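You operate a simulated robot arm through the tools that you are given. There is no shell and no other tool. Be economical: measure what you need, move in short steps, check, and stop when the job is done.

You run a simulated two-armed robot. Do the job below in one go: nothing can be reset, and whatever is moved stays where it is left.

## Task
Swap bar 3 in the blue holder for bar 4.
Fine: yellow clamp open first, closed again over the new bar; pass the new bar from hand to hand; old bar in the teal tray; both bars numbers up.
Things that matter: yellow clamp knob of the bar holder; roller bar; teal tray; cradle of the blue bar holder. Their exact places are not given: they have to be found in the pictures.

It is judged by the outcome, as a careful person would: the job done as asked, and still so three seconds after it is handed in. It fails if anything else is knocked over, pushed out of place, dropped, spilled or broken.

## Robot
Two 7-joint arms with two-finger parallel grippers on one trunk, on a base that drives. Base frame: it is fixed to the floor where the robot stands at the start and does not move with it; the origin is under the middle of the robot, x ahead of it, y to its left, z up. Readings come in m, rad, newtons and seconds.
The left shoulder is at the start at [0.06, 0.143, 0.934], the right one opposite. With the tool pointing down near the work surface each hand reaches from about 0.32 to 0.74 m from the robot's upright axis, wherever it stands, measured 20 degrees to its own side. Places, roughly: yellow clamp knob of the bar holder [0.5, 0, 0.8]; cradle of the blue bar holder [0.5, 0, 0.8]; roller bar [1.25, -0.25, 0.75]. Payload 1.57 kg a hand.
The tool frame of a hand sits at the grasp point between the pads (the TCP): z along the fingers, y along the line on which they close. The tips reach 0.03 m beyond it. Largest opening 0.11 m; finger width 0.024, thickness 0.012; the body of the gripper, 0.048 by 0.112 m, starts 0.078 m behind the TCP.
Orientation is that of the tool frame in the base frame, as a unit quaternion [x, y, z, w]. With the fingers straight down and closing along the base's y, the tool's x points along the base's -x, its y along +y and its z along -z.

## Interface
- The arms move only by the tool send_rows. It takes "left_plan", "right_plan" or both (then of equal length, played together; a hand with none holds still); each is a list of rows, each a list of 3 entries, a list of its own where there are three numbers: the shift along the tool's x, y, z in m, then the turn, a rotation vector about the tool's x, y, z in rad, then the closure, from 0 (fully open) to 1 (shut). In form: [[[x, y, z], [wx, wy, wz], hand], ...]. A call has 1 to 8 rows; each row is the pose to reach, as a shift and turn from the pose commanded when the call began, along the tool's axes at that moment. A row lasts 0.2 s, in which the tool goes at most 0.05 m and 0.15 rad; a call with a longer step from one row to the next is refused whole, and so is a gripper value outside its range. Where a pose cannot be reached the arm comes as near as it can. A force on the tool above 50 N (or 10 N above the force at the start of the call, whichever is more), or a blocked arm, ends the call early, and 0.2 s more pass. Each finger travels about 0.045 m/s and halts on what it meets, pressing with about 38 N; the grip force reading is that of the motor and also rises with nothing between the fingers. The clock runs only during rows and for 0.2 s after the last one: add rows that repeat a pose to give the fingers time. The reply holds the time, the measured pose of the TCP, the force on the tool along the base axes, the opening and the grip force, in the units named above and with some noise, and new pictures: "views" is both (left out), scene, wrist or none (wrist: the cameras of the hands that moved).
- Cameras (640 x 400 px; columns grow to the right, rows downward): "scene" is now at [0.0443, 0.0028, 1.5384]; the picture's right is [0.02, -1.00, 0.00], its down [-0.80, -0.02, -0.60] and it looks along [0.60, 0.01, -0.80] (base axes); focal length 277 px, centre (320, 200). "left" rides on the left gripper at [0.07, -0.016, -0.141] in its tool frame; the picture's right is [0.23, 0.97, 0.00], its down [-0.86, 0.20, -0.48] and it looks along [-0.47, 0.11, 0.88] (tool axes); focal length 222 px, centre (320, 200). "right" rides on the right gripper at [0.07, 0.016, -0.141] in its tool frame; the picture's right is [-0.23, 0.97, 0.00], its down [-0.86, -0.20, -0.48] and it looks along [-0.47, -0.11, 0.88] (tool axes); focal length 222 px, centre (320, 200).
- lift_body(by): slides the trunk up (or, below 0, down) by that many m; the arms and the scene camera ride with it, the base frame stays. It gives what a move gives, with no picture.
- roll_base(legs): drives the robot by 1 to 6 legs, each [ahead, left, turn to the left] in m, m and rad, along the robot's own axes; the way and the turn of a leg run together, so that a leg with both is an arc; at most 1.5 m and 3.142 rad a leg. The arms and the cameras ride along, it lands a little off, and it stops where it bumps. It gives what a move gives, and a new picture of the scene camera.
- turn_head(pan, tilt): turns the head with the scene camera to pan (to the left, within 1.501 rad either way) and tilt (down, from -0.506 to 1.204), counted from straight ahead of the robot. It gives what a move gives, and a new picture of the scene camera.
- point_at(camera, pixels): there is no depth. For up to 12 entries [column, row, z] of the newest picture of that camera ("zoom" is the newest enlarged one), the place [x, y] in the base frame at which the ray of that pixel passes the height z, good to about 0.003 m. It takes no simulated time.
- enlarge(camera, box): a new picture of the part [left, top, right, bottom] of that camera's present view, enlarged. It takes no simulated time.
- close_job(): hands the job in; it is judged then, once.

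Keep the steps short. Do not move on a guess: measure, check each grasp and each placing, and mend mistakes. In all there are 80 turns and 260 pictures (those below and enlarged ones count). Leave the grippers open and the arms clear of the work at the hand-in unless told otherwise, and finish with a single line.

The tools are called after "Emit:" by a JSON object that holds its "method" and its "body". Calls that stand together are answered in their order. send_rows: Moves the arms, as the interface text tells. Its arguments: {"type":"object","properties":{"left_plan":{"type":"array"},"right_plan":{"type":"array"},"views":{"type":"string","enum":["both","scene","wrist","none"]}},"required":[]} The other tools are called the same way: lift_body (by) slides the trunk up or down; roll_base (legs) drives the base; turn_head (pan, tilt) turns the head that bears the scene camera; point_at (camera, pixels) gives the place at which the rays of pixels pass given heights; enlarge (camera, box) takes an enlarged picture of a part of a camera's view; close_job () hands the job in.

At the start:

```text
t: 0.0
left_eef_pos: [0.4389, 0.1419, 1.0701]
left_tool_rot: [0.001, 1.0, 0.0, 0.0]
left_contact_force: [0.0, 0.1, -0.7]
left_grip_width: 0.1101
left_gripper_force: 0.0
right_eef_pos: [0.4238, -0.1844, 1.1345]
right_tool_rot: [0.0, 1.0, 0.0, 0.002]
right_contact_force: [-0.2, -0.8, -0.1]
right_grip_width: 0.1099
right_gripper_force: 0.1
trunk travel left (down, up): [-0.533, 0.057]
robot x, y, heading: [0.0047, -0.0018, 0.001]
head pan, tilt: [0.021, 0.927]
```

scene: 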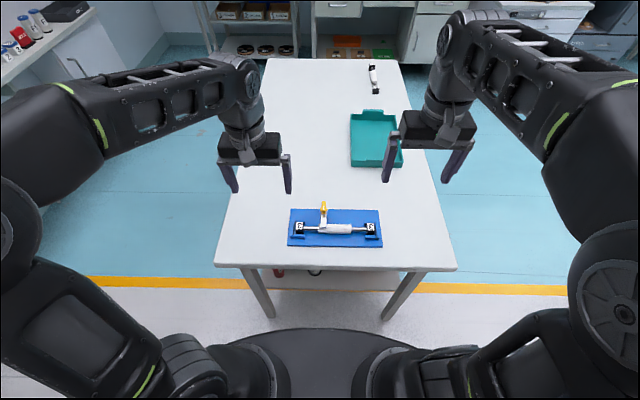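
right: 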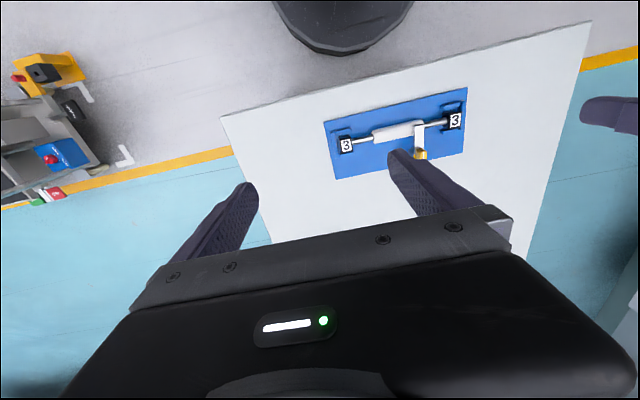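
left: 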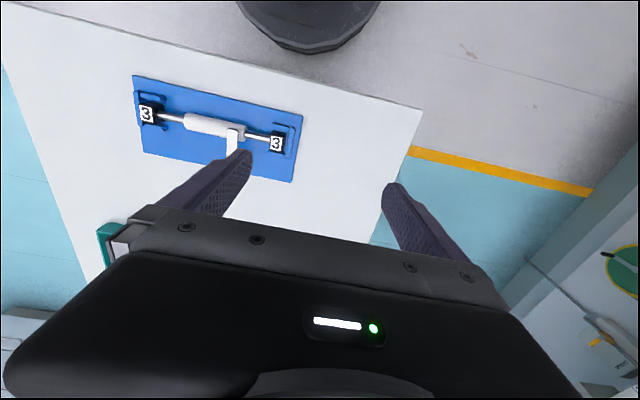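

The blue holder with bar 3 is at about pixel (335,228), the far bar at about (374,79), and the teal tray at about (375,138). I'll enlarge the holder and the far bar to see details.

Emit:
{"method": "enlarge", "body": {"camera": "scene", "box": [280, 190, 392, 260]}}

Emit:
{"method": "enlarge", "body": {"camera": "scene", "box": [326, 55, 422, 175]}}

Emit:
{"method": "enlarge", "body": {"camera": "left", "box": [120, 65, 312, 185]}}

Emit:
{"method": "point_at", "body": {"camera": "scene", "pixels": [[289, 246, 0.78], [382, 246, 0.78], [379, 209, 0.78], [291, 209, 0.78], [299, 228, 0.81], [370, 228, 0.81], [323, 206, 0.84], [372, 67, 0.79], [376, 93, 0.79], [351, 112, 0.8], [403, 166, 0.78], [351, 165, 0.78]]}}

```text
5.71 times, centred on (336, 225) of scene
```

zoom: 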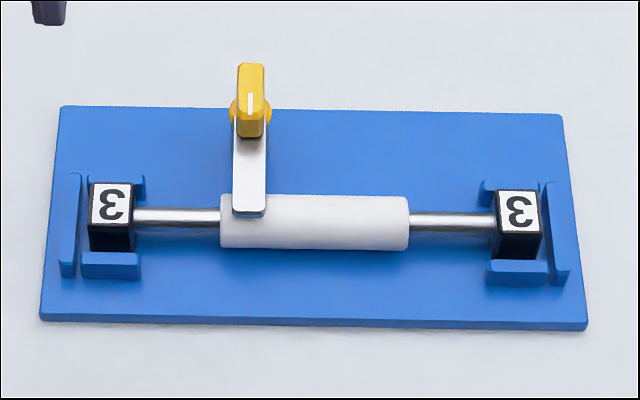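

```text
3.33 times, centred on (374, 115) of scene
```

zoom: 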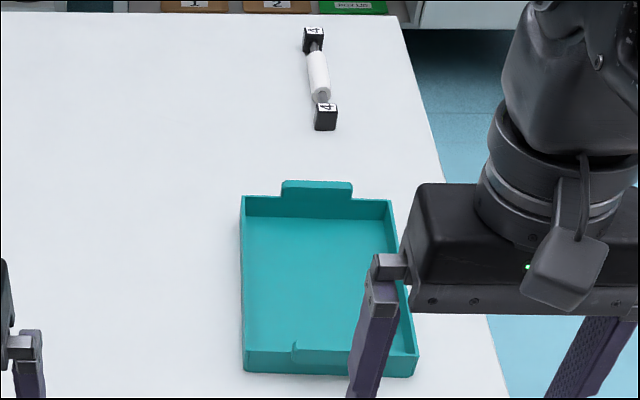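

```text
3.33 times, centred on (216, 125) of left
```

zoom: 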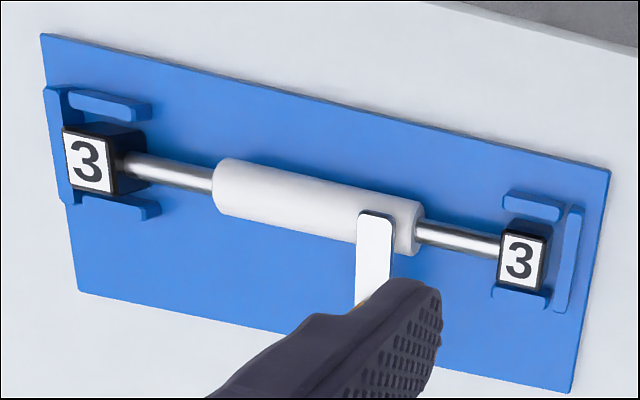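

```text
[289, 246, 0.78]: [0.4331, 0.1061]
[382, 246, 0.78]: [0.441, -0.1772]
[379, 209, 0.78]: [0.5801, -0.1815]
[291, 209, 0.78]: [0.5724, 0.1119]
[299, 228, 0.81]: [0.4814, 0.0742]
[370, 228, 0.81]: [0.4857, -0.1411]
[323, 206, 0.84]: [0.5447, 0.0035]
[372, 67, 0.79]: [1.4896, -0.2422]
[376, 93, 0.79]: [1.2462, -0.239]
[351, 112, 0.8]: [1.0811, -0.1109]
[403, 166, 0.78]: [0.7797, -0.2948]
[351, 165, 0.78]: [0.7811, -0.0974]
```

The clamp is a yellow knob with a pale arm lying over the white roller. I need to see it closer, so I'll move the left hand ahead and down; its camera should then look almost straight at the knob.

Emit:
{"method": "send_rows", "body": {"left_plan": [[[-0.04, 0, 0.015], [0, 0, 0], 0], [[-0.08, 0, 0.03], [0, 0, 0], 0], [[-0.12, 0.0, 0.05], [0, 0, 0], 0], [[-0.15, 0, 0.07], [0, 0, 0], 0], [[-0.15, 0, 0.09], [0, 0, 0], 0]], "views": "wrist"}}

```text
t: 1.2
left_eef_pos: [0.5884, 0.1434, 0.9804]
left_tool_rot: [0.0, 1.0, 0.0, 0.0]
left_contact_force: [0.1, 0.0, -0.5]
left_grip_width: 0.11
left_gripper_force: 0.1
right_eef_pos: [0.4232, -0.1838, 1.134]
right_tool_rot: [0.0, 1.0, 0.0, 0.001]
right_contact_force: [-0.3, -0.1, 0.7]
right_grip_width: 0.11
right_gripper_force: 0.0
trunk travel left (down, up): [-0.533, 0.057]
robot x, y, heading: [-0.002, -0.0035, 0.0]
head pan, tilt: [0.021, 0.927]
```

left: 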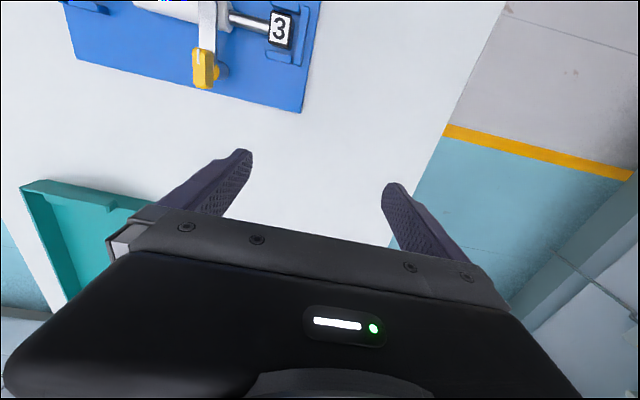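

Emit:
{"method": "enlarge", "body": {"camera": "left", "box": [140, 0, 300, 100]}}

Emit:
{"method": "enlarge", "body": {"camera": "scene", "box": [304, 190, 352, 220]}}

```text
4.00 times, centred on (220, 50) of left
```

zoom: 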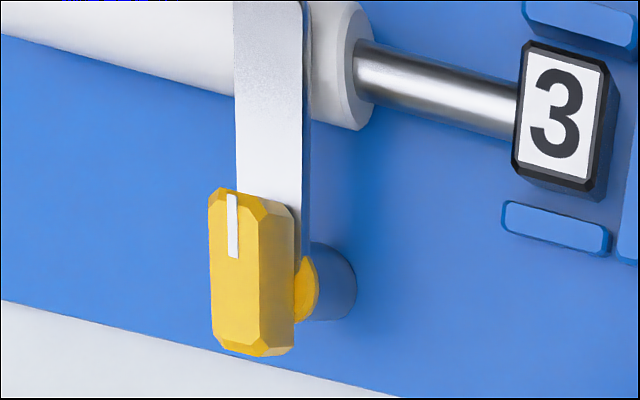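

```text
13.33 times, centred on (328, 205) of scene
```

zoom: 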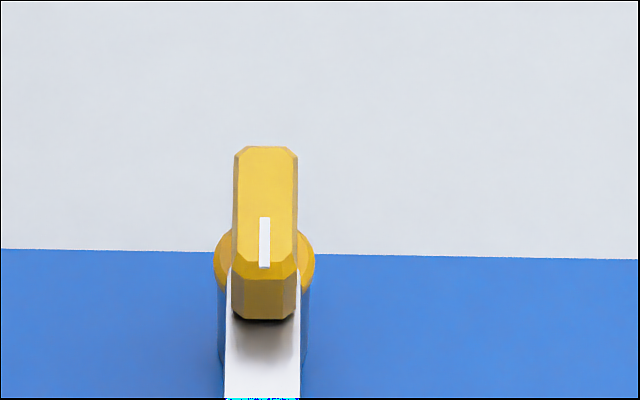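

The knob is a bar-shaped handle on a vertical post, with its index line and arm pointing at the robot. It should turn about the vertical. I'll measure its top face by crossing rays from the two cameras at several heights.

Emit:
{"method": "point_at", "body": {"camera": "scene", "pixels": [[323.95, 205.6, 0.82], [323.95, 205.6, 0.84], [323.95, 205.6, 0.86], [323.8, 206.3, 0.84], [323.95, 201.3, 0.84], [323.95, 210, 0.84], [321.7, 205.6, 0.84], [326.3, 205.6, 0.84]]}}

Emit:
{"method": "point_at", "body": {"camera": "left", "pixels": [[199.3, 67.5, 0.82], [199.3, 67.5, 0.84], [199.3, 67.5, 0.86], [198, 50, 0.84], [200, 87, 0.84], [285, 32, 0.8], [285, 32, 0.82]]}}

```text
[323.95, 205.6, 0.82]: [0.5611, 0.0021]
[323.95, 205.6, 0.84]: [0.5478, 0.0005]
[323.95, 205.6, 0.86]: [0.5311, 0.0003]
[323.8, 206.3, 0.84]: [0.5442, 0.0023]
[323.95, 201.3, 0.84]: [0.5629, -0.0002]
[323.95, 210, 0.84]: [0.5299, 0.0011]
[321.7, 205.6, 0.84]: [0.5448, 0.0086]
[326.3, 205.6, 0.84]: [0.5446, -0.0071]
```

```text
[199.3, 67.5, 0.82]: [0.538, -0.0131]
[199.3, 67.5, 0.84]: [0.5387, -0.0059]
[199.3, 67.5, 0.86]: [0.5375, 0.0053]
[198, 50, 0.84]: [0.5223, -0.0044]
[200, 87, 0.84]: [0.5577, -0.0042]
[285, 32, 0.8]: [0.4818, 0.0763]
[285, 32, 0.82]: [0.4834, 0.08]
```

The readings agree on knob top z ≈ 0.85, centre (0.539, 0.000), about 0.034 × 0.015 m. I'll bring the left hand above it, stopping at z 0.93 to check.

Emit:
{"method": "send_rows", "body": {"left_plan": [[[0.02, -0.045, 0], [0, 0, 0], 0.2], [[0.04, -0.09, 0], [0, 0, 0], 0.4], [[0.049, -0.13, 0.01], [0, 0, 0], 0.5], [[0.049, -0.143, 0.05], [0, 0, 0], 0.5], [[0.049, -0.143, 0.05], [0, 0, 0], 0.5]]}}

```text
t: 2.4
left_eef_pos: [0.541, 0.0015, 0.9295]
left_tool_rot: [0.0, 1.0, 0.0, 0.001]
left_contact_force: [0.3, -1.1, -0.1]
left_grip_width: 0.0549
left_gripper_force: 0.0
right_eef_pos: [0.4232, -0.1846, 1.1337]
right_tool_rot: [-0.001, 1.0, 0.001, 0.003]
right_contact_force: [0.5, -0.4, -0.4]
right_grip_width: 0.1101
right_gripper_force: 0.1
trunk travel left (down, up): [-0.533, 0.057]
robot x, y, heading: [0.0007, 0.0009, -0.001]
head pan, tilt: [0.021, 0.927]
```

scene: 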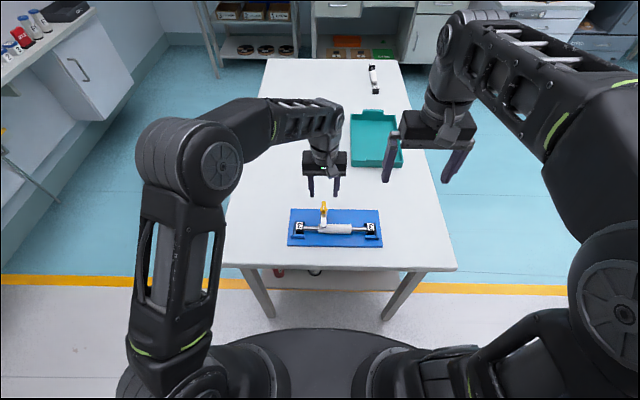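
left: 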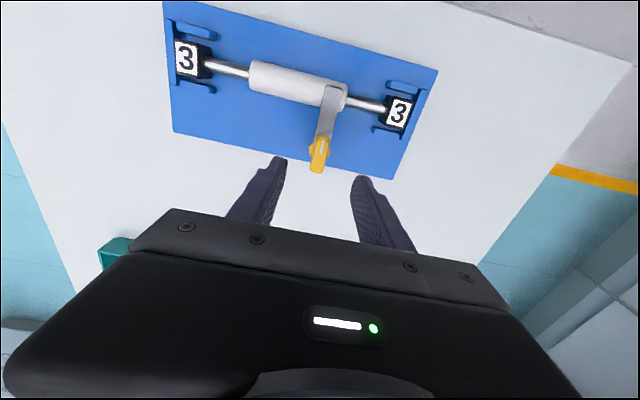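

The knob at (319,153) sits midway between the fingers. I'll check its place once more with a close view.

Emit:
{"method": "enlarge", "body": {"camera": "left", "box": [260, 70, 420, 190]}}

Emit:
{"method": "point_at", "body": {"camera": "left", "pixels": [[319, 151, 0.85], [319, 138, 0.85], [317, 171, 0.85], [398, 112, 0.81], [186, 57, 0.81], [298, 84, 0.81]]}}

```text
3.33 times, centred on (340, 130) of left
```

zoom: 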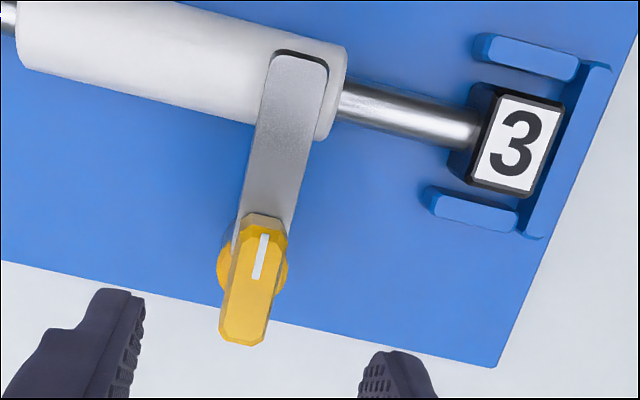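

```text
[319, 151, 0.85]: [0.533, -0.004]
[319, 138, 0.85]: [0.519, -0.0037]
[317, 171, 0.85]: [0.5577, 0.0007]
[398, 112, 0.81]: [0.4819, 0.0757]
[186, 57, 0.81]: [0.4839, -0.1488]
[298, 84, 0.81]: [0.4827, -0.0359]
```

Knob centre is about (0.538, −0.001). I'll lower to z ≈ 0.866 around it, then close gently.

Emit:
{"method": "send_rows", "body": {"left_plan": [[[0.002, -0.002, 0.03], [0, 0, 0], 0.5], [[0.002, -0.002, 0.055], [0, 0, 0], 0.5], [[0.002, -0.002, 0.064], [0, 0, 0], 0.5], [[0.002, -0.002, 0.064], [0, 0, 0], 0.7], [[0.002, -0.002, 0.064], [0, 0, 0], 0.9], [[0.002, -0.002, 0.064], [0, 0, 0], 1], [[0.002, -0.002, 0.064], [0, 0, 0], 1]], "views": "wrist"}}

Emit:
{"method": "enlarge", "body": {"camera": "scene", "box": [288, 170, 368, 230]}}

```text
t: 4.0
left_eef_pos: [0.5374, -0.0003, 0.8633]
left_tool_rot: [-0.001, 1.0, 0.0, -0.001]
left_contact_force: [-1.0, 12.1, 1.2]
left_grip_width: 0.0148
left_gripper_force: 25.8
right_eef_pos: [0.4244, -0.1837, 1.1337]
right_tool_rot: [0.0, 1.0, 0.0, 0.001]
right_contact_force: [0.0, 1.0, 0.1]
right_grip_width: 0.1101
right_gripper_force: 0.1
trunk travel left (down, up): [-0.533, 0.057]
robot x, y, heading: [-0.0011, -0.0012, -0.002]
head pan, tilt: [0.021, 0.927]
```

left: 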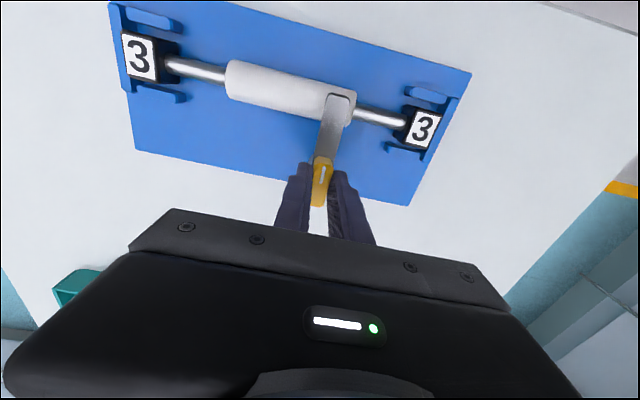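

```text
6.67 times, centred on (328, 200) of scene
```

zoom: 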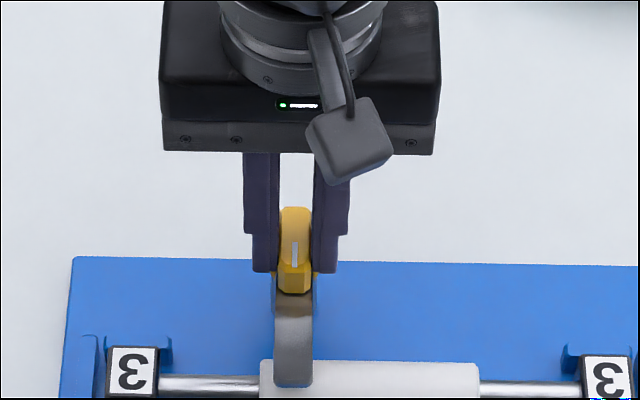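

The knob is gripped, 0.0148 m wide. I'll turn it a little clockwise seen from above, so the arm tip goes to the left, and watch the force.

Emit:
{"method": "send_rows", "body": {"left_plan": [[[0, 0.001, 0], [0, 0, 0.1], 1], [[0, 0.001, 0], [0, 0, 0.2], 1], [[0, 0.001, 0], [0, 0, 0.3], 1], [[0, 0.001, 0], [0, 0, 0.4], 1]], "views": "wrist"}}

Emit:
{"method": "enlarge", "body": {"camera": "scene", "box": [288, 170, 368, 230]}}

```text
t: 5.0
left_eef_pos: [0.5385, 0.0015, 0.8638]
left_tool_rot: [0.199, 0.98, 0.0, -0.002]
left_contact_force: [-4.9, 18.4, -13.8]
left_grip_width: 0.0146
left_gripper_force: 30.9
right_eef_pos: [0.4232, -0.1826, 1.1335]
right_tool_rot: [0.0, 1.0, -0.001, 0.001]
right_contact_force: [0.4, 0.2, -0.6]
right_grip_width: 0.1101
right_gripper_force: 0.0
trunk travel left (down, up): [-0.533, 0.057]
robot x, y, heading: [-0.0031, -0.0015, 0.002]
head pan, tilt: [0.021, 0.927]
```

left: 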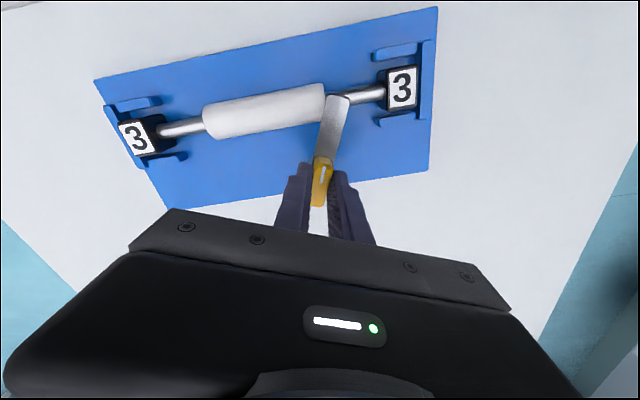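

```text
6.67 times, centred on (328, 200) of scene
```

zoom: 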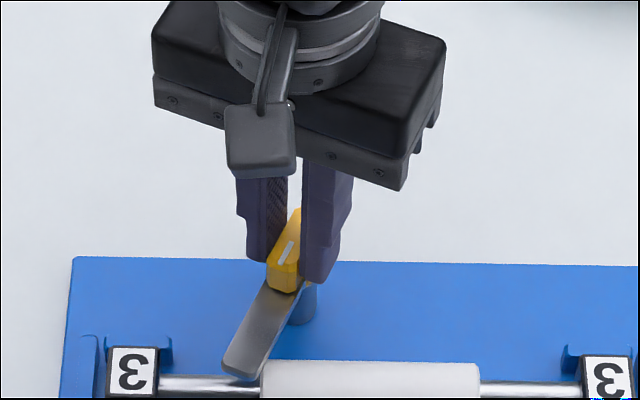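

The arm swings off to the left with small forces. I'll keep turning to about 90° in total.

Emit:
{"method": "send_rows", "body": {"left_plan": [[[0.001, 0.001, 0], [0, 0, 0.15], 1], [[0.001, 0.001, 0], [0, 0, 0.3], 1], [[0.001, 0.001, 0], [0, 0, 0.45], 1], [[0.001, 0.001, 0], [0, 0, 0.6], 1], [[0.001, 0.001, 0], [0, 0, 0.75], 1], [[0.001, 0.001, 0], [0, 0, 0.9], 1], [[0.001, 0.001, 0], [0, 0, 1.05], 1], [[0.001, 0.001, 0], [0, 0, 1.17], 1]], "views": "wrist"}}

Emit:
{"method": "enlarge", "body": {"camera": "scene", "box": [272, 180, 384, 250]}}

```text
t: 6.8
left_eef_pos: [0.5401, 0.0021, 0.8645]
left_tool_rot: [0.707, 0.708, 0.001, -0.001]
left_contact_force: [7.1, 18.1, -21.2]
left_grip_width: 0.0149
left_gripper_force: 30.8
right_eef_pos: [0.4245, -0.1828, 1.1345]
right_tool_rot: [0.001, 1.0, 0.0, 0.002]
right_contact_force: [-0.6, -0.5, 0.5]
right_grip_width: 0.11
right_gripper_force: 0.1
trunk travel left (down, up): [-0.533, 0.057]
robot x, y, heading: [-0.0025, 0.0015, 0.004]
head pan, tilt: [0.021, 0.927]
```

left: 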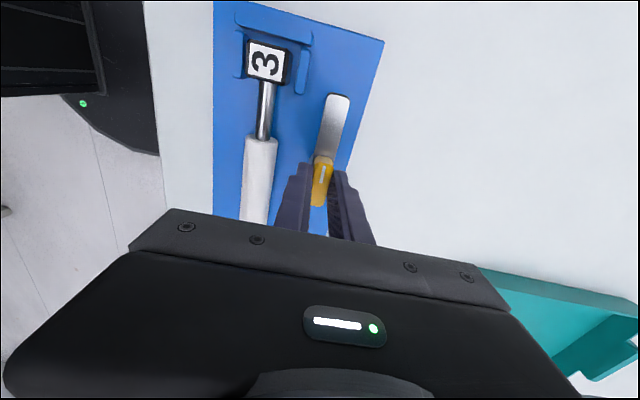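

```text
5.71 times, centred on (328, 215) of scene
```

zoom: 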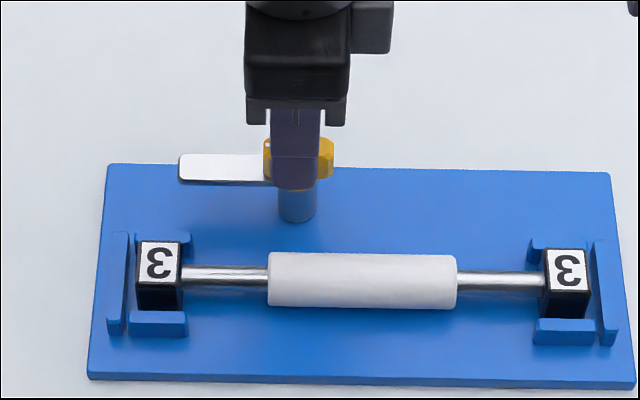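

The clamp is open: the arm now lies parallel to the bar, well clear of it. I'll release the knob, rise, and look back at the left.

Emit:
{"method": "send_rows", "body": {"left_plan": [[[0, 0, 0], [0, 0, 0], 0.75], [[0, 0, 0], [0, 0, 0], 0.7], [[0, 0, 0], [0, 0, 0], 0.7], [[0, 0, -0.04], [0, 0, 0], 0.7], [[0, 0, -0.085], [0, 0, 0], 0.7], [[0, 0, -0.13], [0, 0, 0], 0.7]], "views": "wrist"}}

```text
t: 8.2
left_eef_pos: [0.5371, -0.0002, 0.9972]
left_tool_rot: [0.707, 0.707, 0.001, 0.0]
left_contact_force: [-0.3, 0.0, 0.1]
left_grip_width: 0.0332
left_gripper_force: 0.1
right_eef_pos: [0.4231, -0.1845, 1.1332]
right_tool_rot: [0.0, 1.0, 0.0, 0.002]
right_contact_force: [0.0, -0.7, 0.1]
right_grip_width: 0.1102
right_gripper_force: 0.0
trunk travel left (down, up): [-0.533, 0.057]
robot x, y, heading: [-0.0006, 0.0047, -0.001]
head pan, tilt: [0.021, 0.927]
```

left: 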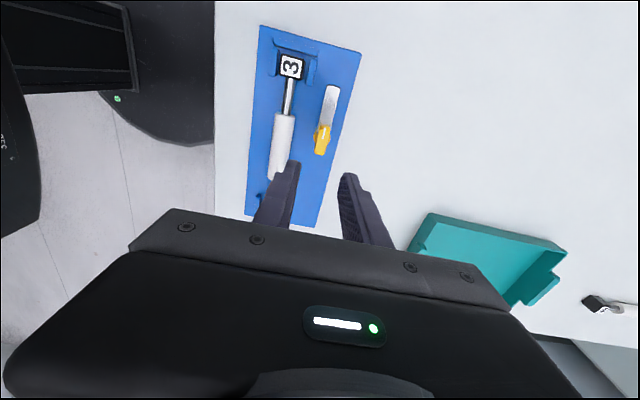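

The clamp stays open. I'll take the left hand out to the left and up while the right hand comes above the roller, turning so its fingers close across the bar (along x).

Emit:
{"method": "send_rows", "body": {"left_plan": [[[0.03, 0, -0.01], [0, 0, 0], 0.7], [[0.07, 0, -0.03], [0, 0, 0], 0.6], [[0.11, -0.01, -0.05], [0, 0, 0], 0.4], [[0.15, -0.02, -0.07], [0, 0, 0], 0.2], [[0.19, -0.03, -0.08], [0, 0, 0], 0], [[0.22, -0.04, -0.09], [0, 0, 0], 0], [[0.25, -0.05, -0.1], [0, 0, 0], 0], [[0.25, -0.05, -0.1], [0, 0, 0], 0]], "right_plan": [[[0, 0, 0], [0, 0, -0.15], 0], [[0, 0, 0.0], [0, 0, -0.3], 0], [[-0.01, 0.02, 0.02], [0, 0, -0.45], 0], [[-0.02, 0.05, 0.05], [0, 0, -0.6], 0], [[-0.03, 0.08, 0.08], [0, 0, -0.75], 0], [[-0.04, 0.11, 0.11], [0, 0, -0.9], 0], [[-0.05, 0.13, 0.13], [0, 0, -1.05], 0], [[-0.06, 0.147, 0.13], [0, 0, -1.2], 0]], "views": "wrist"}}

Emit:
{"method": "turn_head", "body": {"pan": -0.7, "tilt": 0.7}}

```text
t: 10.0
left_eef_pos: [0.4908, 0.2496, 1.0943]
left_tool_rot: [0.706, 0.708, 0.0, 0.0]
left_contact_force: [1.0, 0.6, 0.9]
left_grip_width: 0.1099
left_gripper_force: 0.1
right_eef_pos: [0.4833, -0.0368, 1.0035]
right_tool_rot: [-0.566, 0.824, 0.0, 0.001]
right_contact_force: [-0.5, 1.2, -0.6]
right_grip_width: 0.1101
right_gripper_force: 0.0
trunk travel left (down, up): [-0.533, 0.057]
robot x, y, heading: [0.0033, 0.0001, -0.002]
head pan, tilt: [0.021, 0.927]
```

right: 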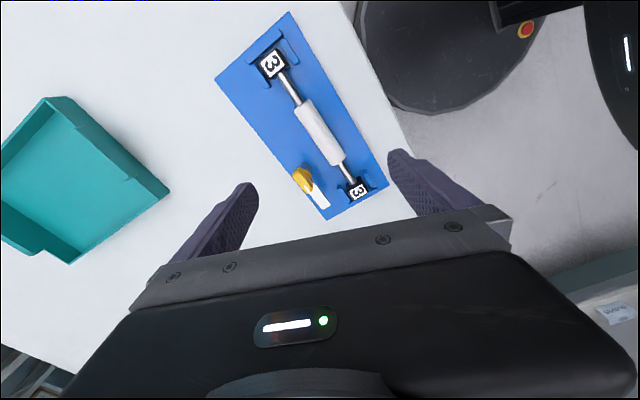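
left: 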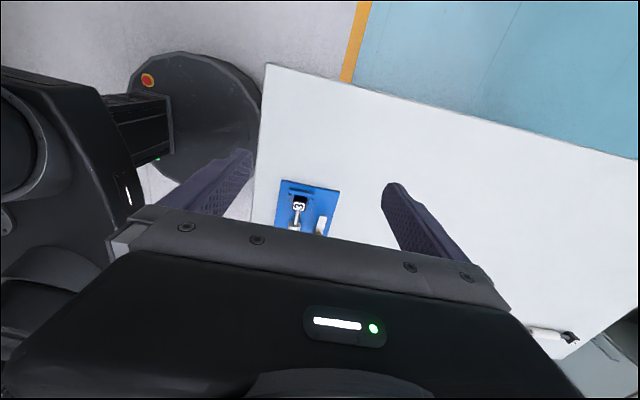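

```text
t: 11.1
left_eef_pos: [0.4888, 0.2491, 1.0941]
left_tool_rot: [0.707, 0.707, 0.0, 0.0]
left_contact_force: [0.8, -0.1, -0.8]
left_grip_width: 0.11
left_gripper_force: 0.0
right_eef_pos: [0.4829, -0.0366, 1.0039]
right_tool_rot: [-0.564, 0.826, -0.001, 0.002]
right_contact_force: [0.2, 0.0, 0.0]
right_grip_width: 0.1101
right_gripper_force: 0.0
trunk travel left (down, up): [-0.533, 0.057]
robot x, y, heading: [-0.0001, 0.002, 0.003]
head pan, tilt: [-0.7, 0.7]
```

scene: 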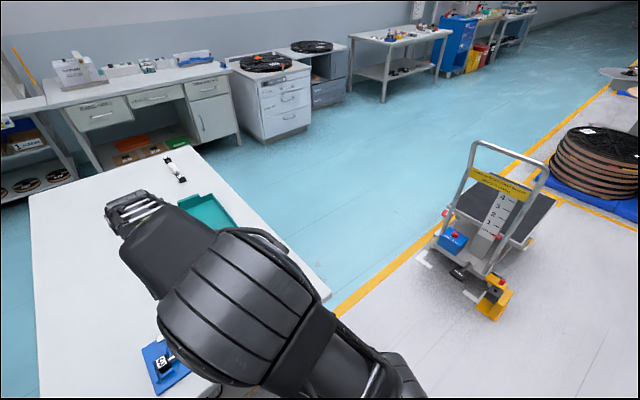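

The right side of the table is free floor apart from a cart. I'll measure the table edges, the cart, the far cabinets, and the tray and bar from here.

Emit:
{"method": "point_at", "body": {"camera": "scene", "pixels": [[330, 295, 0.78], [180, 147, 0.78], [490, 318, 0.0], [425, 265, 0.0], [440, 240, 0.0], [110, 175, 0.0], [240, 150, 0.0], [270, 145, 0.0], [168, 160, 0.79], [181, 181, 0.79], [178, 200, 0.8], [210, 193, 0.8]]}}

Emit:
{"method": "enlarge", "body": {"camera": "scene", "box": [140, 130, 268, 230]}}

Emit:
{"method": "point_at", "body": {"camera": "right", "pixels": [[319, 131, 0.81], [300, 105, 0.81], [337, 160, 0.81], [271, 64, 0.815], [358, 192, 0.815], [170, 190, 0.82], [78, 262, 0.82], [62, 97, 0.82]]}}

Emit:
{"method": "enlarge", "body": {"camera": "right", "box": [208, 10, 400, 225]}}

```text
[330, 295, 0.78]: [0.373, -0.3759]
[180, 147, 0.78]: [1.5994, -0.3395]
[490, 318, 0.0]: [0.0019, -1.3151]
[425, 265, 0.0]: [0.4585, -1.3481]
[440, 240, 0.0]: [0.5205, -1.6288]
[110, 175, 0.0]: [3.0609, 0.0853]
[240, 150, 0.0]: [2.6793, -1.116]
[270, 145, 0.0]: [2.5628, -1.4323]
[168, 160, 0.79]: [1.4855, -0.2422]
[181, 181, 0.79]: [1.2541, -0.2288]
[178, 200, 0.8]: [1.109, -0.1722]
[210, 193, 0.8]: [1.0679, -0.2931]
```

```text
4.00 times, centred on (204, 180) of scene
```

zoom: 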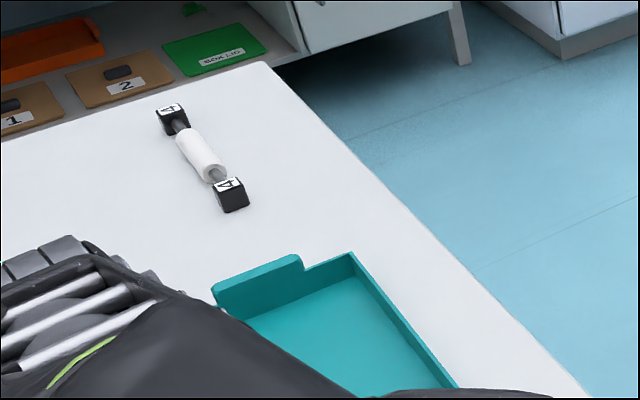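

```text
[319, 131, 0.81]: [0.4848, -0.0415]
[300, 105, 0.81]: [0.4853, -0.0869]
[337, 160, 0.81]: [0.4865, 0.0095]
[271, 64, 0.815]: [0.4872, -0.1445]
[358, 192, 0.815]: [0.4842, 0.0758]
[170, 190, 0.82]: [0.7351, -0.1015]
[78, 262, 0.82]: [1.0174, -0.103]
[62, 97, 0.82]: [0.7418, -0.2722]
```

```text
1.86 times, centred on (304, 118) of right
```

zoom: 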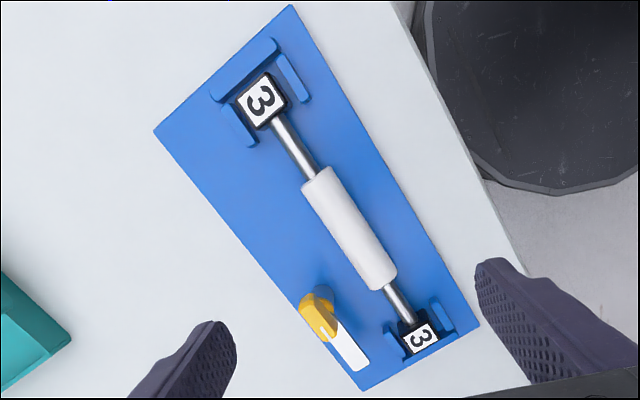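

Bar 3's roller is at about (0.4845, −0.038) and its axis runs along y. I'll finish turning the right hand so the fingers close across the bar, narrow them to about 0.06 m, and lower to z ≈ 0.90 for a check.

Emit:
{"method": "send_rows", "body": {"right_plan": [[[0.0044, -0.0032, 0.0], [0, 0, -0.13], 0.2], [[0.0044, -0.0032, 0.02], [0, 0, -0.26], 0.4], [[0.0044, -0.0032, 0.05], [0, 0, -0.385], 0.45], [[0.0044, -0.0032, 0.09], [0, 0, -0.385], 0.45], [[0.0044, -0.0032, 0.104], [0, 0, -0.385], 0.45], [[0.0044, -0.0032, 0.104], [0, 0, -0.385], 0.45]], "views": "wrist"}}

Emit:
{"method": "turn_head", "body": {"pan": 0.02, "tilt": 0.93}}

Emit:
{"method": "enlarge", "body": {"camera": "scene", "box": [272, 180, 384, 250]}}

```text
t: 12.5
left_eef_pos: [0.489, 0.2495, 1.095]
left_tool_rot: [0.707, 0.707, -0.001, 0.0]
left_contact_force: [0.6, -0.2, 0.5]
left_grip_width: 0.1099
left_gripper_force: 0.2
right_eef_pos: [0.4862, -0.0437, 0.9]
right_tool_rot: [0.712, -0.702, 0.001, -0.002]
right_contact_force: [0.3, -0.5, -0.7]
right_grip_width: 0.0603
right_gripper_force: 0.0
trunk travel left (down, up): [-0.533, 0.057]
robot x, y, heading: [-0.0027, -0.0027, -0.002]
head pan, tilt: [-0.7, 0.7]
```

right: 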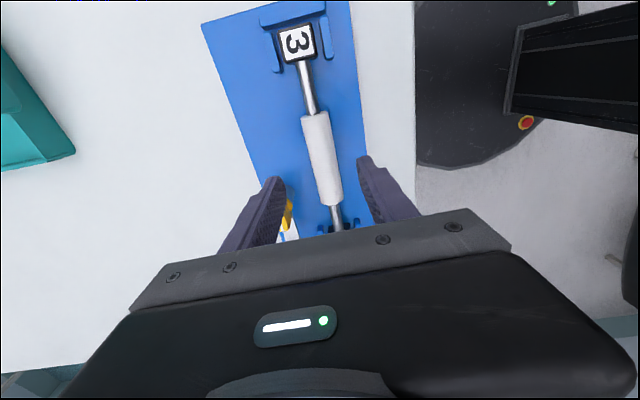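

```text
t: 13.6
left_eef_pos: [0.489, 0.2493, 1.0947]
left_tool_rot: [0.707, 0.707, 0.0, 0.0]
left_contact_force: [-0.2, 0.4, -0.4]
left_grip_width: 0.1102
left_gripper_force: 0.0
right_eef_pos: [0.4864, -0.0436, 0.9014]
right_tool_rot: [0.711, -0.703, 0.002, -0.001]
right_contact_force: [-0.2, -0.2, -0.3]
right_grip_width: 0.0606
right_gripper_force: 0.1
trunk travel left (down, up): [-0.533, 0.057]
robot x, y, heading: [-0.0004, 0.0002, -0.004]
head pan, tilt: [0.019, 0.93]
```

scene: 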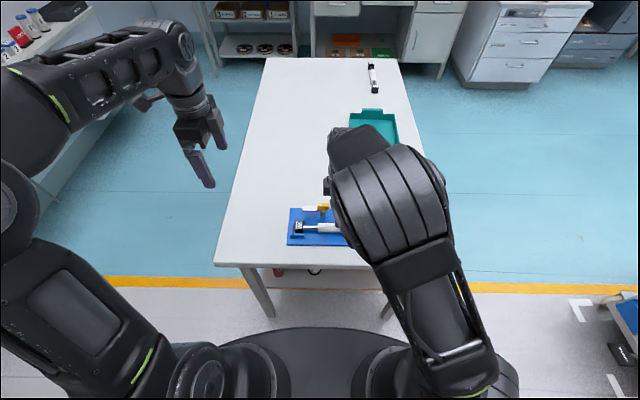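

```text
5.71 times, centred on (328, 215) of scene
```

zoom: 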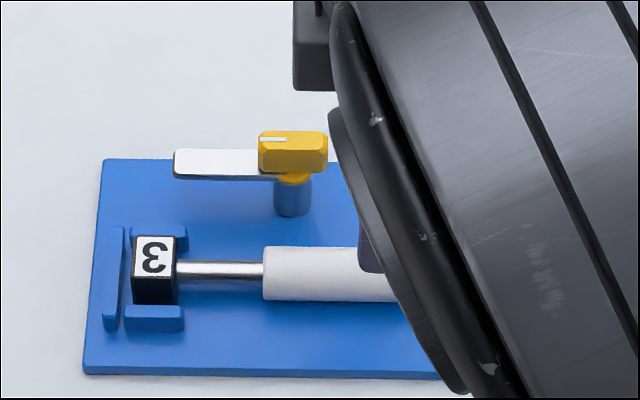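

The roller lies between the fingers and the knob is clear of the far finger. I'll lower to z ≈ 0.822 and close on the roller.

Emit:
{"method": "send_rows", "body": {"right_plan": [[[0, 0.001, 0.03], [0, 0, 0], 0.45], [[0, 0.001, 0.06], [0, 0, 0], 0.45], [[0, 0.001, 0.079], [0, 0, 0], 0.45], [[0, 0.001, 0.079], [0, 0, 0], 0.6], [[0, 0.001, 0.079], [0, 0, 0], 0.8], [[0, 0.001, 0.079], [0, 0, 0], 1], [[0, 0.001, 0.079], [0, 0, 0], 1]], "views": "wrist"}}

```text
t: 15.2
left_eef_pos: [0.4892, 0.2486, 1.0947]
left_tool_rot: [0.708, 0.707, 0.0, 0.0]
left_contact_force: [-0.8, -0.2, -0.1]
left_grip_width: 0.11
left_gripper_force: 0.1
right_eef_pos: [0.4838, -0.043, 0.8219]
right_tool_rot: [0.712, -0.702, 0.001, 0.0]
right_contact_force: [0.6, 0.1, 1.7]
right_grip_width: 0.0277
right_gripper_force: 29.6
trunk travel left (down, up): [-0.533, 0.057]
robot x, y, heading: [0.0028, -0.0002, 0.0]
head pan, tilt: [0.019, 0.93]
```

right: 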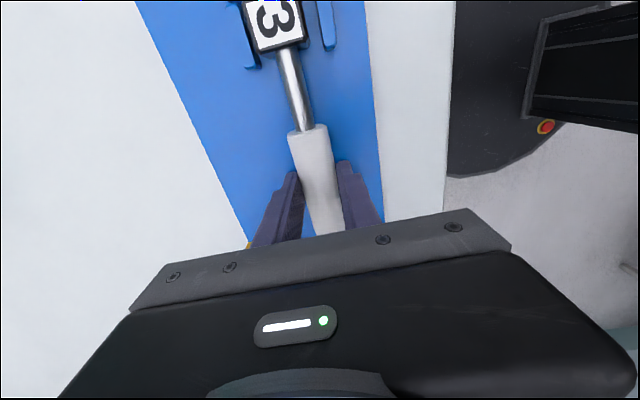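

The roller is held at 0.0277 m with no side force. I'll lift straight up slowly and check that the bar comes along and nothing else moves.

Emit:
{"method": "send_rows", "body": {"right_plan": [[[0, 0, -0.01], [0, 0, 0], 1], [[0, 0, -0.025], [0, 0, 0], 1], [[0, 0, -0.05], [0, 0, 0], 1], [[0, 0, -0.08], [0, 0, 0], 1], [[0, 0, -0.11], [0, 0, 0], 1], [[0, 0, -0.14], [0, 0, 0], 1]]}}

```text
t: 16.6
left_eef_pos: [0.4895, 0.2497, 1.0951]
left_tool_rot: [0.707, 0.707, -0.001, 0.0]
left_contact_force: [-0.2, -0.6, 0.0]
left_grip_width: 0.1098
left_gripper_force: 0.1
right_eef_pos: [0.4842, -0.0424, 0.9615]
right_tool_rot: [0.712, -0.702, 0.0, -0.002]
right_contact_force: [0.1, 0.4, -2.6]
right_grip_width: 0.0272
right_gripper_force: 38.0
trunk travel left (down, up): [-0.533, 0.057]
robot x, y, heading: [0.0001, 0.0013, -0.002]
head pan, tilt: [0.019, 0.93]
```

scene: 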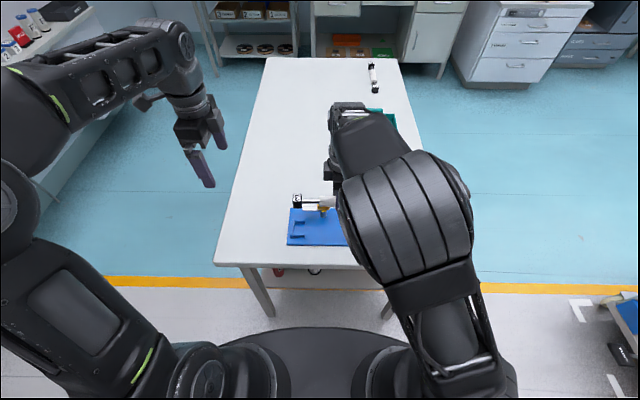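
right: 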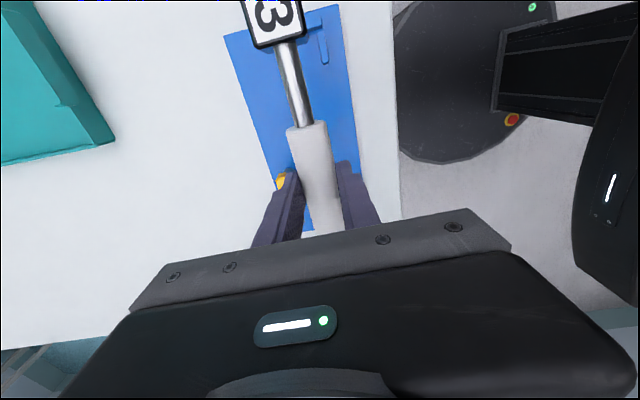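

Bar 3 is lifted level and held (about 2.6 N). I'll tuck the right hand up and toward the robot, then drive around the right side of the table, where the corridor is free between y −0.37 and −1.3.

Emit:
{"method": "send_rows", "body": {"right_plan": [[[0.02, 0.01, -0.03], [0, 0, 0], 1], [[0.05, 0.03, -0.06], [0, 0, 0], 1], [[0.08, 0.05, -0.09], [0, 0, 0], 1], [[0.11, 0.07, -0.11], [0, 0, 0], 1], [[0.12, 0.08, -0.11], [0, 0, 0], 1]], "views": "none"}}

Emit:
{"method": "roll_base", "body": {"legs": [[-0.2, 0, 0], [0, -0.76, 0]]}}

```text
t: 17.8
left_eef_pos: [0.4895, 0.2498, 1.094]
left_tool_rot: [0.707, 0.707, 0.0, 0.0]
left_contact_force: [-0.1, -0.8, 0.2]
left_grip_width: 0.1101
left_gripper_force: 0.0
right_eef_pos: [0.4059, -0.1638, 1.0705]
right_tool_rot: [0.713, -0.702, 0.001, -0.001]
right_contact_force: [-0.6, 0.3, -2.8]
right_grip_width: 0.0277
right_gripper_force: 37.8
trunk travel left (down, up): [-0.533, 0.057]
robot x, y, heading: [-0.0027, 0.0018, -0.004]
head pan, tilt: [0.019, 0.93]
```

```text
t: 23.0
left_eef_pos: [0.2873, -0.4931, 1.0943]
left_tool_rot: [0.702, 0.712, -0.001, 0.001]
left_contact_force: [0.2, -0.1, -0.2]
left_grip_width: 0.1103
left_gripper_force: 0.1
right_eef_pos: [0.2102, -0.9072, 1.0701]
right_tool_rot: [0.717, -0.697, 0.001, -0.002]
right_contact_force: [-0.3, -0.1, -3.5]
right_grip_width: 0.0277
right_gripper_force: 37.6
trunk travel left (down, up): [-0.533, 0.057]
robot x, y, heading: [-0.2004, -0.7482, 0.015]
head pan, tilt: [0.019, 0.93]
```

scene: 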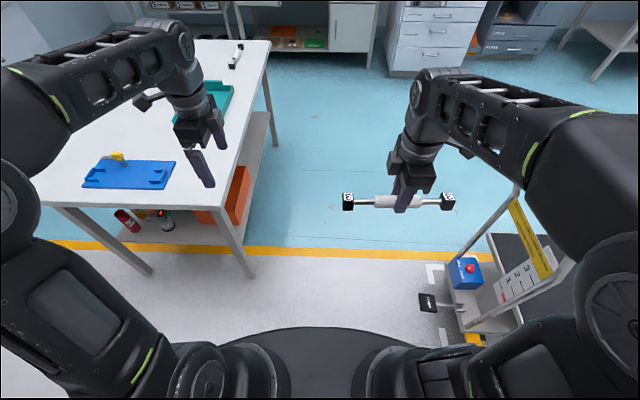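

The cart stands ahead to the right. I'll measure its nearest parts before driving past.

Emit:
{"method": "point_at", "body": {"camera": "scene", "pixels": [[420, 303, 0.05], [450, 280, 0.2], [472, 322, 0.1], [470, 340, 0.1], [515, 190, 0.9], [460, 255, 0.5], [428, 270, 0.0], [250, 275, 0.0], [378, 335, 0.25]]}}

Emit:
{"method": "enlarge", "body": {"camera": "scene", "box": [390, 150, 590, 360]}}

```text
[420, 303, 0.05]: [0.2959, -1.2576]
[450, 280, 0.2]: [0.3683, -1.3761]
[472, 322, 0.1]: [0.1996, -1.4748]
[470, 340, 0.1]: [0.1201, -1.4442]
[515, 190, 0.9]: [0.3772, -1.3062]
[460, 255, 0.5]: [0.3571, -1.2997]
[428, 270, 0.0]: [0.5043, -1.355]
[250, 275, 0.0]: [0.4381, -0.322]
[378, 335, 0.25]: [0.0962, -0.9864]
```

```text
1.90 times, centred on (490, 255) of scene
```

zoom: 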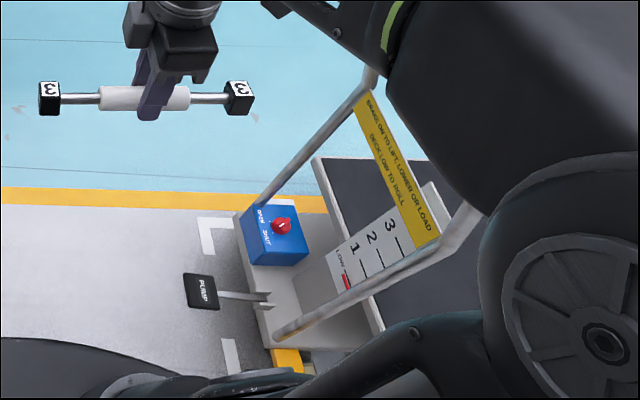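

Cart parts stay beyond y ≈ −1.26 and the table leg is at y −0.32, so there is clearance both sides. I'll drive ahead, then turn left to face the table.

Emit:
{"method": "roll_base", "body": {"legs": [[0, 0, -0.015], [1.06, 0, 0], [0, 0, 1.571]]}}

```text
t: 32.8
left_eef_pos: [0.6101, -0.2646, 1.0943]
left_tool_rot: [-0.014, 1.0, 0.0, 0.0]
left_contact_force: [-0.3, -0.1, -0.2]
left_grip_width: 0.1101
left_gripper_force: 0.0
right_eef_pos: [1.0252, -0.3362, 1.0698]
right_tool_rot: [1.0, 0.021, 0.0, -0.002]
right_contact_force: [0.0, -1.0, -2.3]
right_grip_width: 0.0277
right_gripper_force: 37.4
trunk travel left (down, up): [-0.533, 0.057]
robot x, y, heading: [0.871, -0.746, 1.602]
head pan, tilt: [0.019, 0.93]
```

scene: 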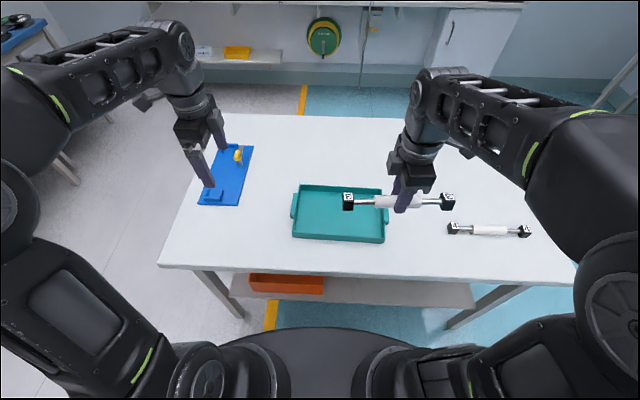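

Now the tray at about (340,212) and bar 4 at (489,230) lie before me. I'll zoom and measure both.

Emit:
{"method": "enlarge", "body": {"camera": "scene", "box": [280, 170, 400, 245]}}

Emit:
{"method": "enlarge", "body": {"camera": "scene", "box": [436, 200, 548, 260]}}

Emit:
{"method": "point_at", "body": {"camera": "scene", "pixels": [[293, 236, 0.785], [385, 242, 0.785], [301, 184, 0.82], [381, 189, 0.82], [304, 192, 0.785], [381, 196, 0.785], [385, 222, 0.82], [294, 219, 0.82], [455, 229, 0.8], [523, 231, 0.8], [489, 230, 0.8], [404, 200, 0.78]]}}

```text
5.33 times, centred on (340, 208) of scene
```

zoom: 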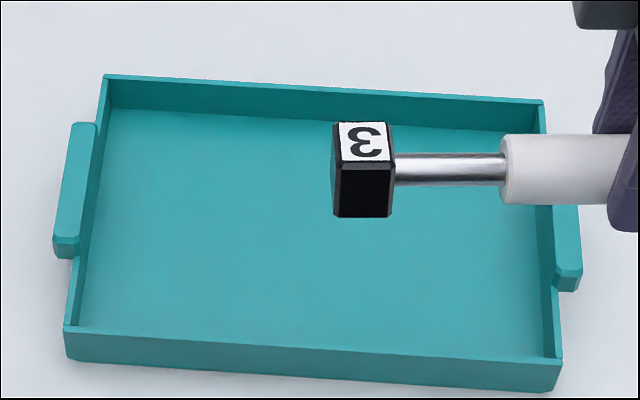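

```text
5.71 times, centred on (492, 230) of scene
```

zoom: 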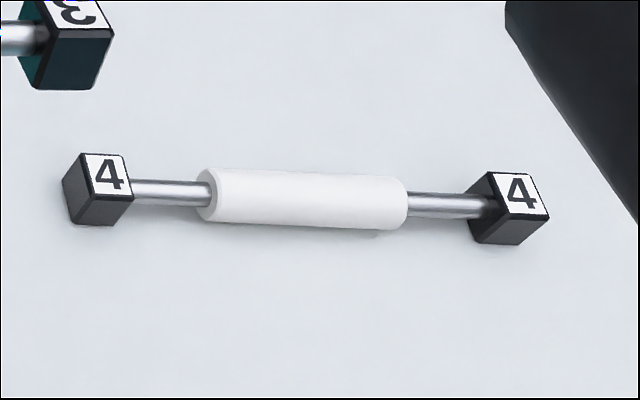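

```text
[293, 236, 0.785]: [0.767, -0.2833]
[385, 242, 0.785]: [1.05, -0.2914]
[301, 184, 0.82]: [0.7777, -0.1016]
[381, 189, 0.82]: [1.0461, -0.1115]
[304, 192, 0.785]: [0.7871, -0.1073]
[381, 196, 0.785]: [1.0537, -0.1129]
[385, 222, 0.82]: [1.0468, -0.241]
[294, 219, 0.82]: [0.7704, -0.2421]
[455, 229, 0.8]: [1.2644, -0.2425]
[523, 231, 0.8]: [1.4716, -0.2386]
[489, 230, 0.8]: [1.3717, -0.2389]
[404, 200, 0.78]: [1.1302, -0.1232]
```

I'll get the tray's inner corners from the zoom more precisely.

Emit:
{"method": "point_at", "body": {"camera": "scene", "pixels": [[300.3, 185.5, 0.805], [381.6, 189.8, 0.805], [293.2, 231.0, 0.805], [385, 238, 0.805], [300.5, 191.1, 0.783], [381.0, 194.9, 0.783], [295.4, 231.2, 0.783], [382.5, 236.5, 0.783]]}}

Emit:
{"method": "point_at", "body": {"camera": "left", "pixels": [[320, 200, 0.8]]}}

Emit:
{"method": "enlarge", "body": {"camera": "right", "box": [0, 0, 640, 400]}}

```text
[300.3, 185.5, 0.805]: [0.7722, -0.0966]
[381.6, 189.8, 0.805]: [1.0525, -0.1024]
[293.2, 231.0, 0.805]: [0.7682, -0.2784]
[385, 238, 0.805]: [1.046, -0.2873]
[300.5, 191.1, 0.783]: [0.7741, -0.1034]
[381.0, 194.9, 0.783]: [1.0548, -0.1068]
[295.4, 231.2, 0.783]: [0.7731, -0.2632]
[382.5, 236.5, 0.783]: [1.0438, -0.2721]
```

```text
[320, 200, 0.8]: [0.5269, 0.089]
```

```text
1.00 times, centred on (320, 200) of right
```

zoom: 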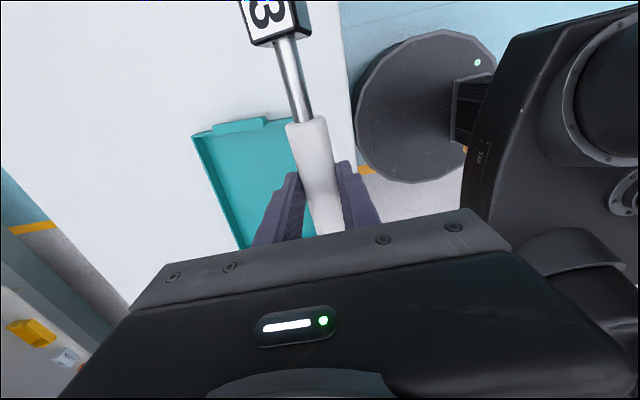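

Tray inside: x 0.773–1.048, y −0.103…−0.28, centre (0.911, −0.191). Bar 3 (~0.245 m) fits lengthwise, and a slant of about 22° gives more room. I'll move the hand over the tray at z 0.93, turned.

Emit:
{"method": "send_rows", "body": {"right_plan": [[[-0.02, -0.03, 0], [0, 0, 0.08], 1], [[-0.04, -0.06, 0.02], [0, 0, 0.16], 1], [[-0.06, -0.09, 0.05], [0, 0, 0.24], 1], [[-0.08, -0.12, 0.08], [0, 0, 0.33], 1], [[-0.1, -0.146, 0.11], [0, 0, 0.41], 1], [[-0.1, -0.146, 0.14], [0, 0, 0.41], 1], [[-0.1, -0.146, 0.14], [0, 0, 0.41], 1]]}}

Emit:
{"method": "enlarge", "body": {"camera": "scene", "box": [270, 150, 430, 250]}}

```text
t: 34.4
left_eef_pos: [0.6099, -0.265, 1.0955]
left_tool_rot: [-0.016, 1.0, 0.001, 0.0]
left_contact_force: [0.1, -0.6, -0.8]
left_grip_width: 0.1103
left_gripper_force: 0.1
right_eef_pos: [0.9188, -0.1916, 0.9308]
right_tool_rot: [0.983, -0.182, 0.0, -0.001]
right_contact_force: [0.4, -0.5, -2.8]
right_grip_width: 0.0272
right_gripper_force: 37.5
trunk travel left (down, up): [-0.533, 0.057]
robot x, y, heading: [0.8713, -0.7482, 1.601]
head pan, tilt: [0.019, 0.93]
```

scene: 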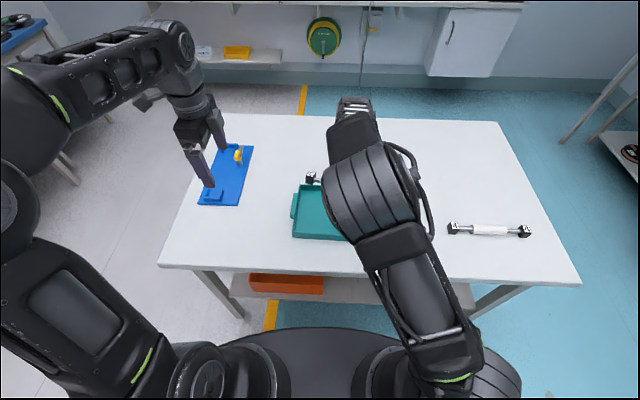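
right: 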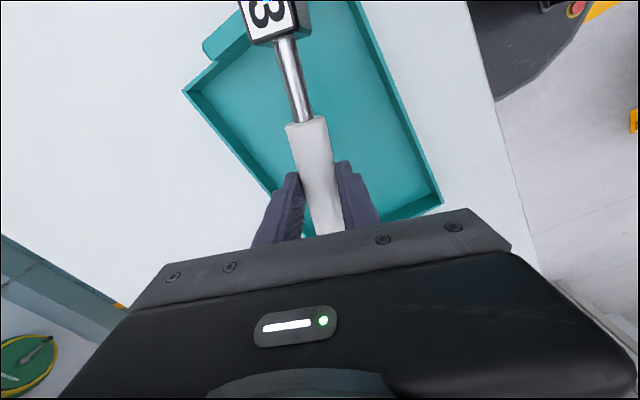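

```text
4.00 times, centred on (350, 200) of scene
```

zoom: 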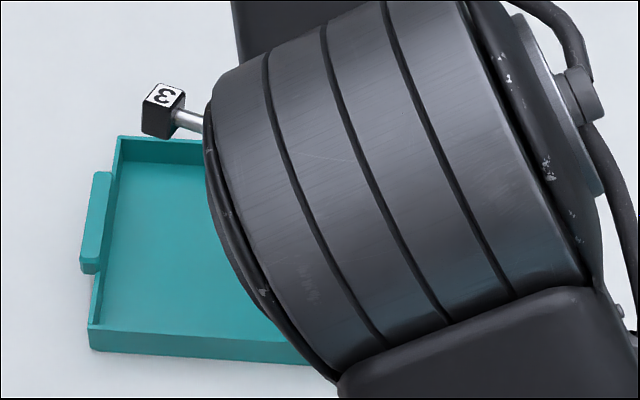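

The bar is over the tray at a slant. I'll check where both end blocks will land.

Emit:
{"method": "point_at", "body": {"camera": "scene", "pixels": [[311, 174.5, 0.925], [311, 174.5, 0.91]]}}

Emit:
{"method": "point_at", "body": {"camera": "right", "pixels": [[270, 14, 0.925], [270, 14, 0.91], [184, 92, 0.805], [355, 2, 0.805], [441, 204, 0.805]]}}

```text
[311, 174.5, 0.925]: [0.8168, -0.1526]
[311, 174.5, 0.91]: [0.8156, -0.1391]
```

```text
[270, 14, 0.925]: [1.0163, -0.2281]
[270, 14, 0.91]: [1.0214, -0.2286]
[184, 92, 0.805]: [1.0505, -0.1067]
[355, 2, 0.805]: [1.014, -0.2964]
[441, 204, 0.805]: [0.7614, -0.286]
```

Blocks will sit at about (0.816, −0.15) and (1.018, −0.229), inside the walls. I'll nudge 5 mm left and lower to z ≈ 0.824.

Emit:
{"method": "send_rows", "body": {"right_plan": [[[-0.0047, 0.0018, 0.03], [0, 0, 0], 1], [[-0.0047, 0.0018, 0.06], [0, 0, 0], 1], [[-0.0047, 0.0018, 0.085], [0, 0, 0], 1], [[-0.0047, 0.0018, 0.1], [0, 0, 0], 1], [[-0.0047, 0.0018, 0.107], [0, 0, 0], 1], [[-0.0047, 0.0018, 0.107], [0, 0, 0], 1]], "views": "wrist"}}

```text
t: 35.8
left_eef_pos: [0.6101, -0.2645, 1.0944]
left_tool_rot: [-0.014, 1.0, -0.001, 0.0]
left_contact_force: [0.2, 0.3, -0.2]
left_grip_width: 0.1099
left_gripper_force: 0.0
right_eef_pos: [0.9131, -0.194, 0.8229]
right_tool_rot: [0.983, -0.182, -0.001, -0.002]
right_contact_force: [0.6, -0.3, 4.5]
right_grip_width: 0.0278
right_gripper_force: 38.0
trunk travel left (down, up): [-0.533, 0.057]
robot x, y, heading: [0.8716, -0.7474, 1.598]
head pan, tilt: [0.019, 0.93]
```

right: 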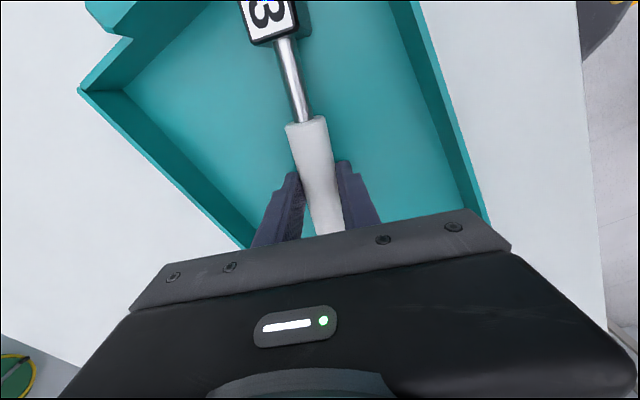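

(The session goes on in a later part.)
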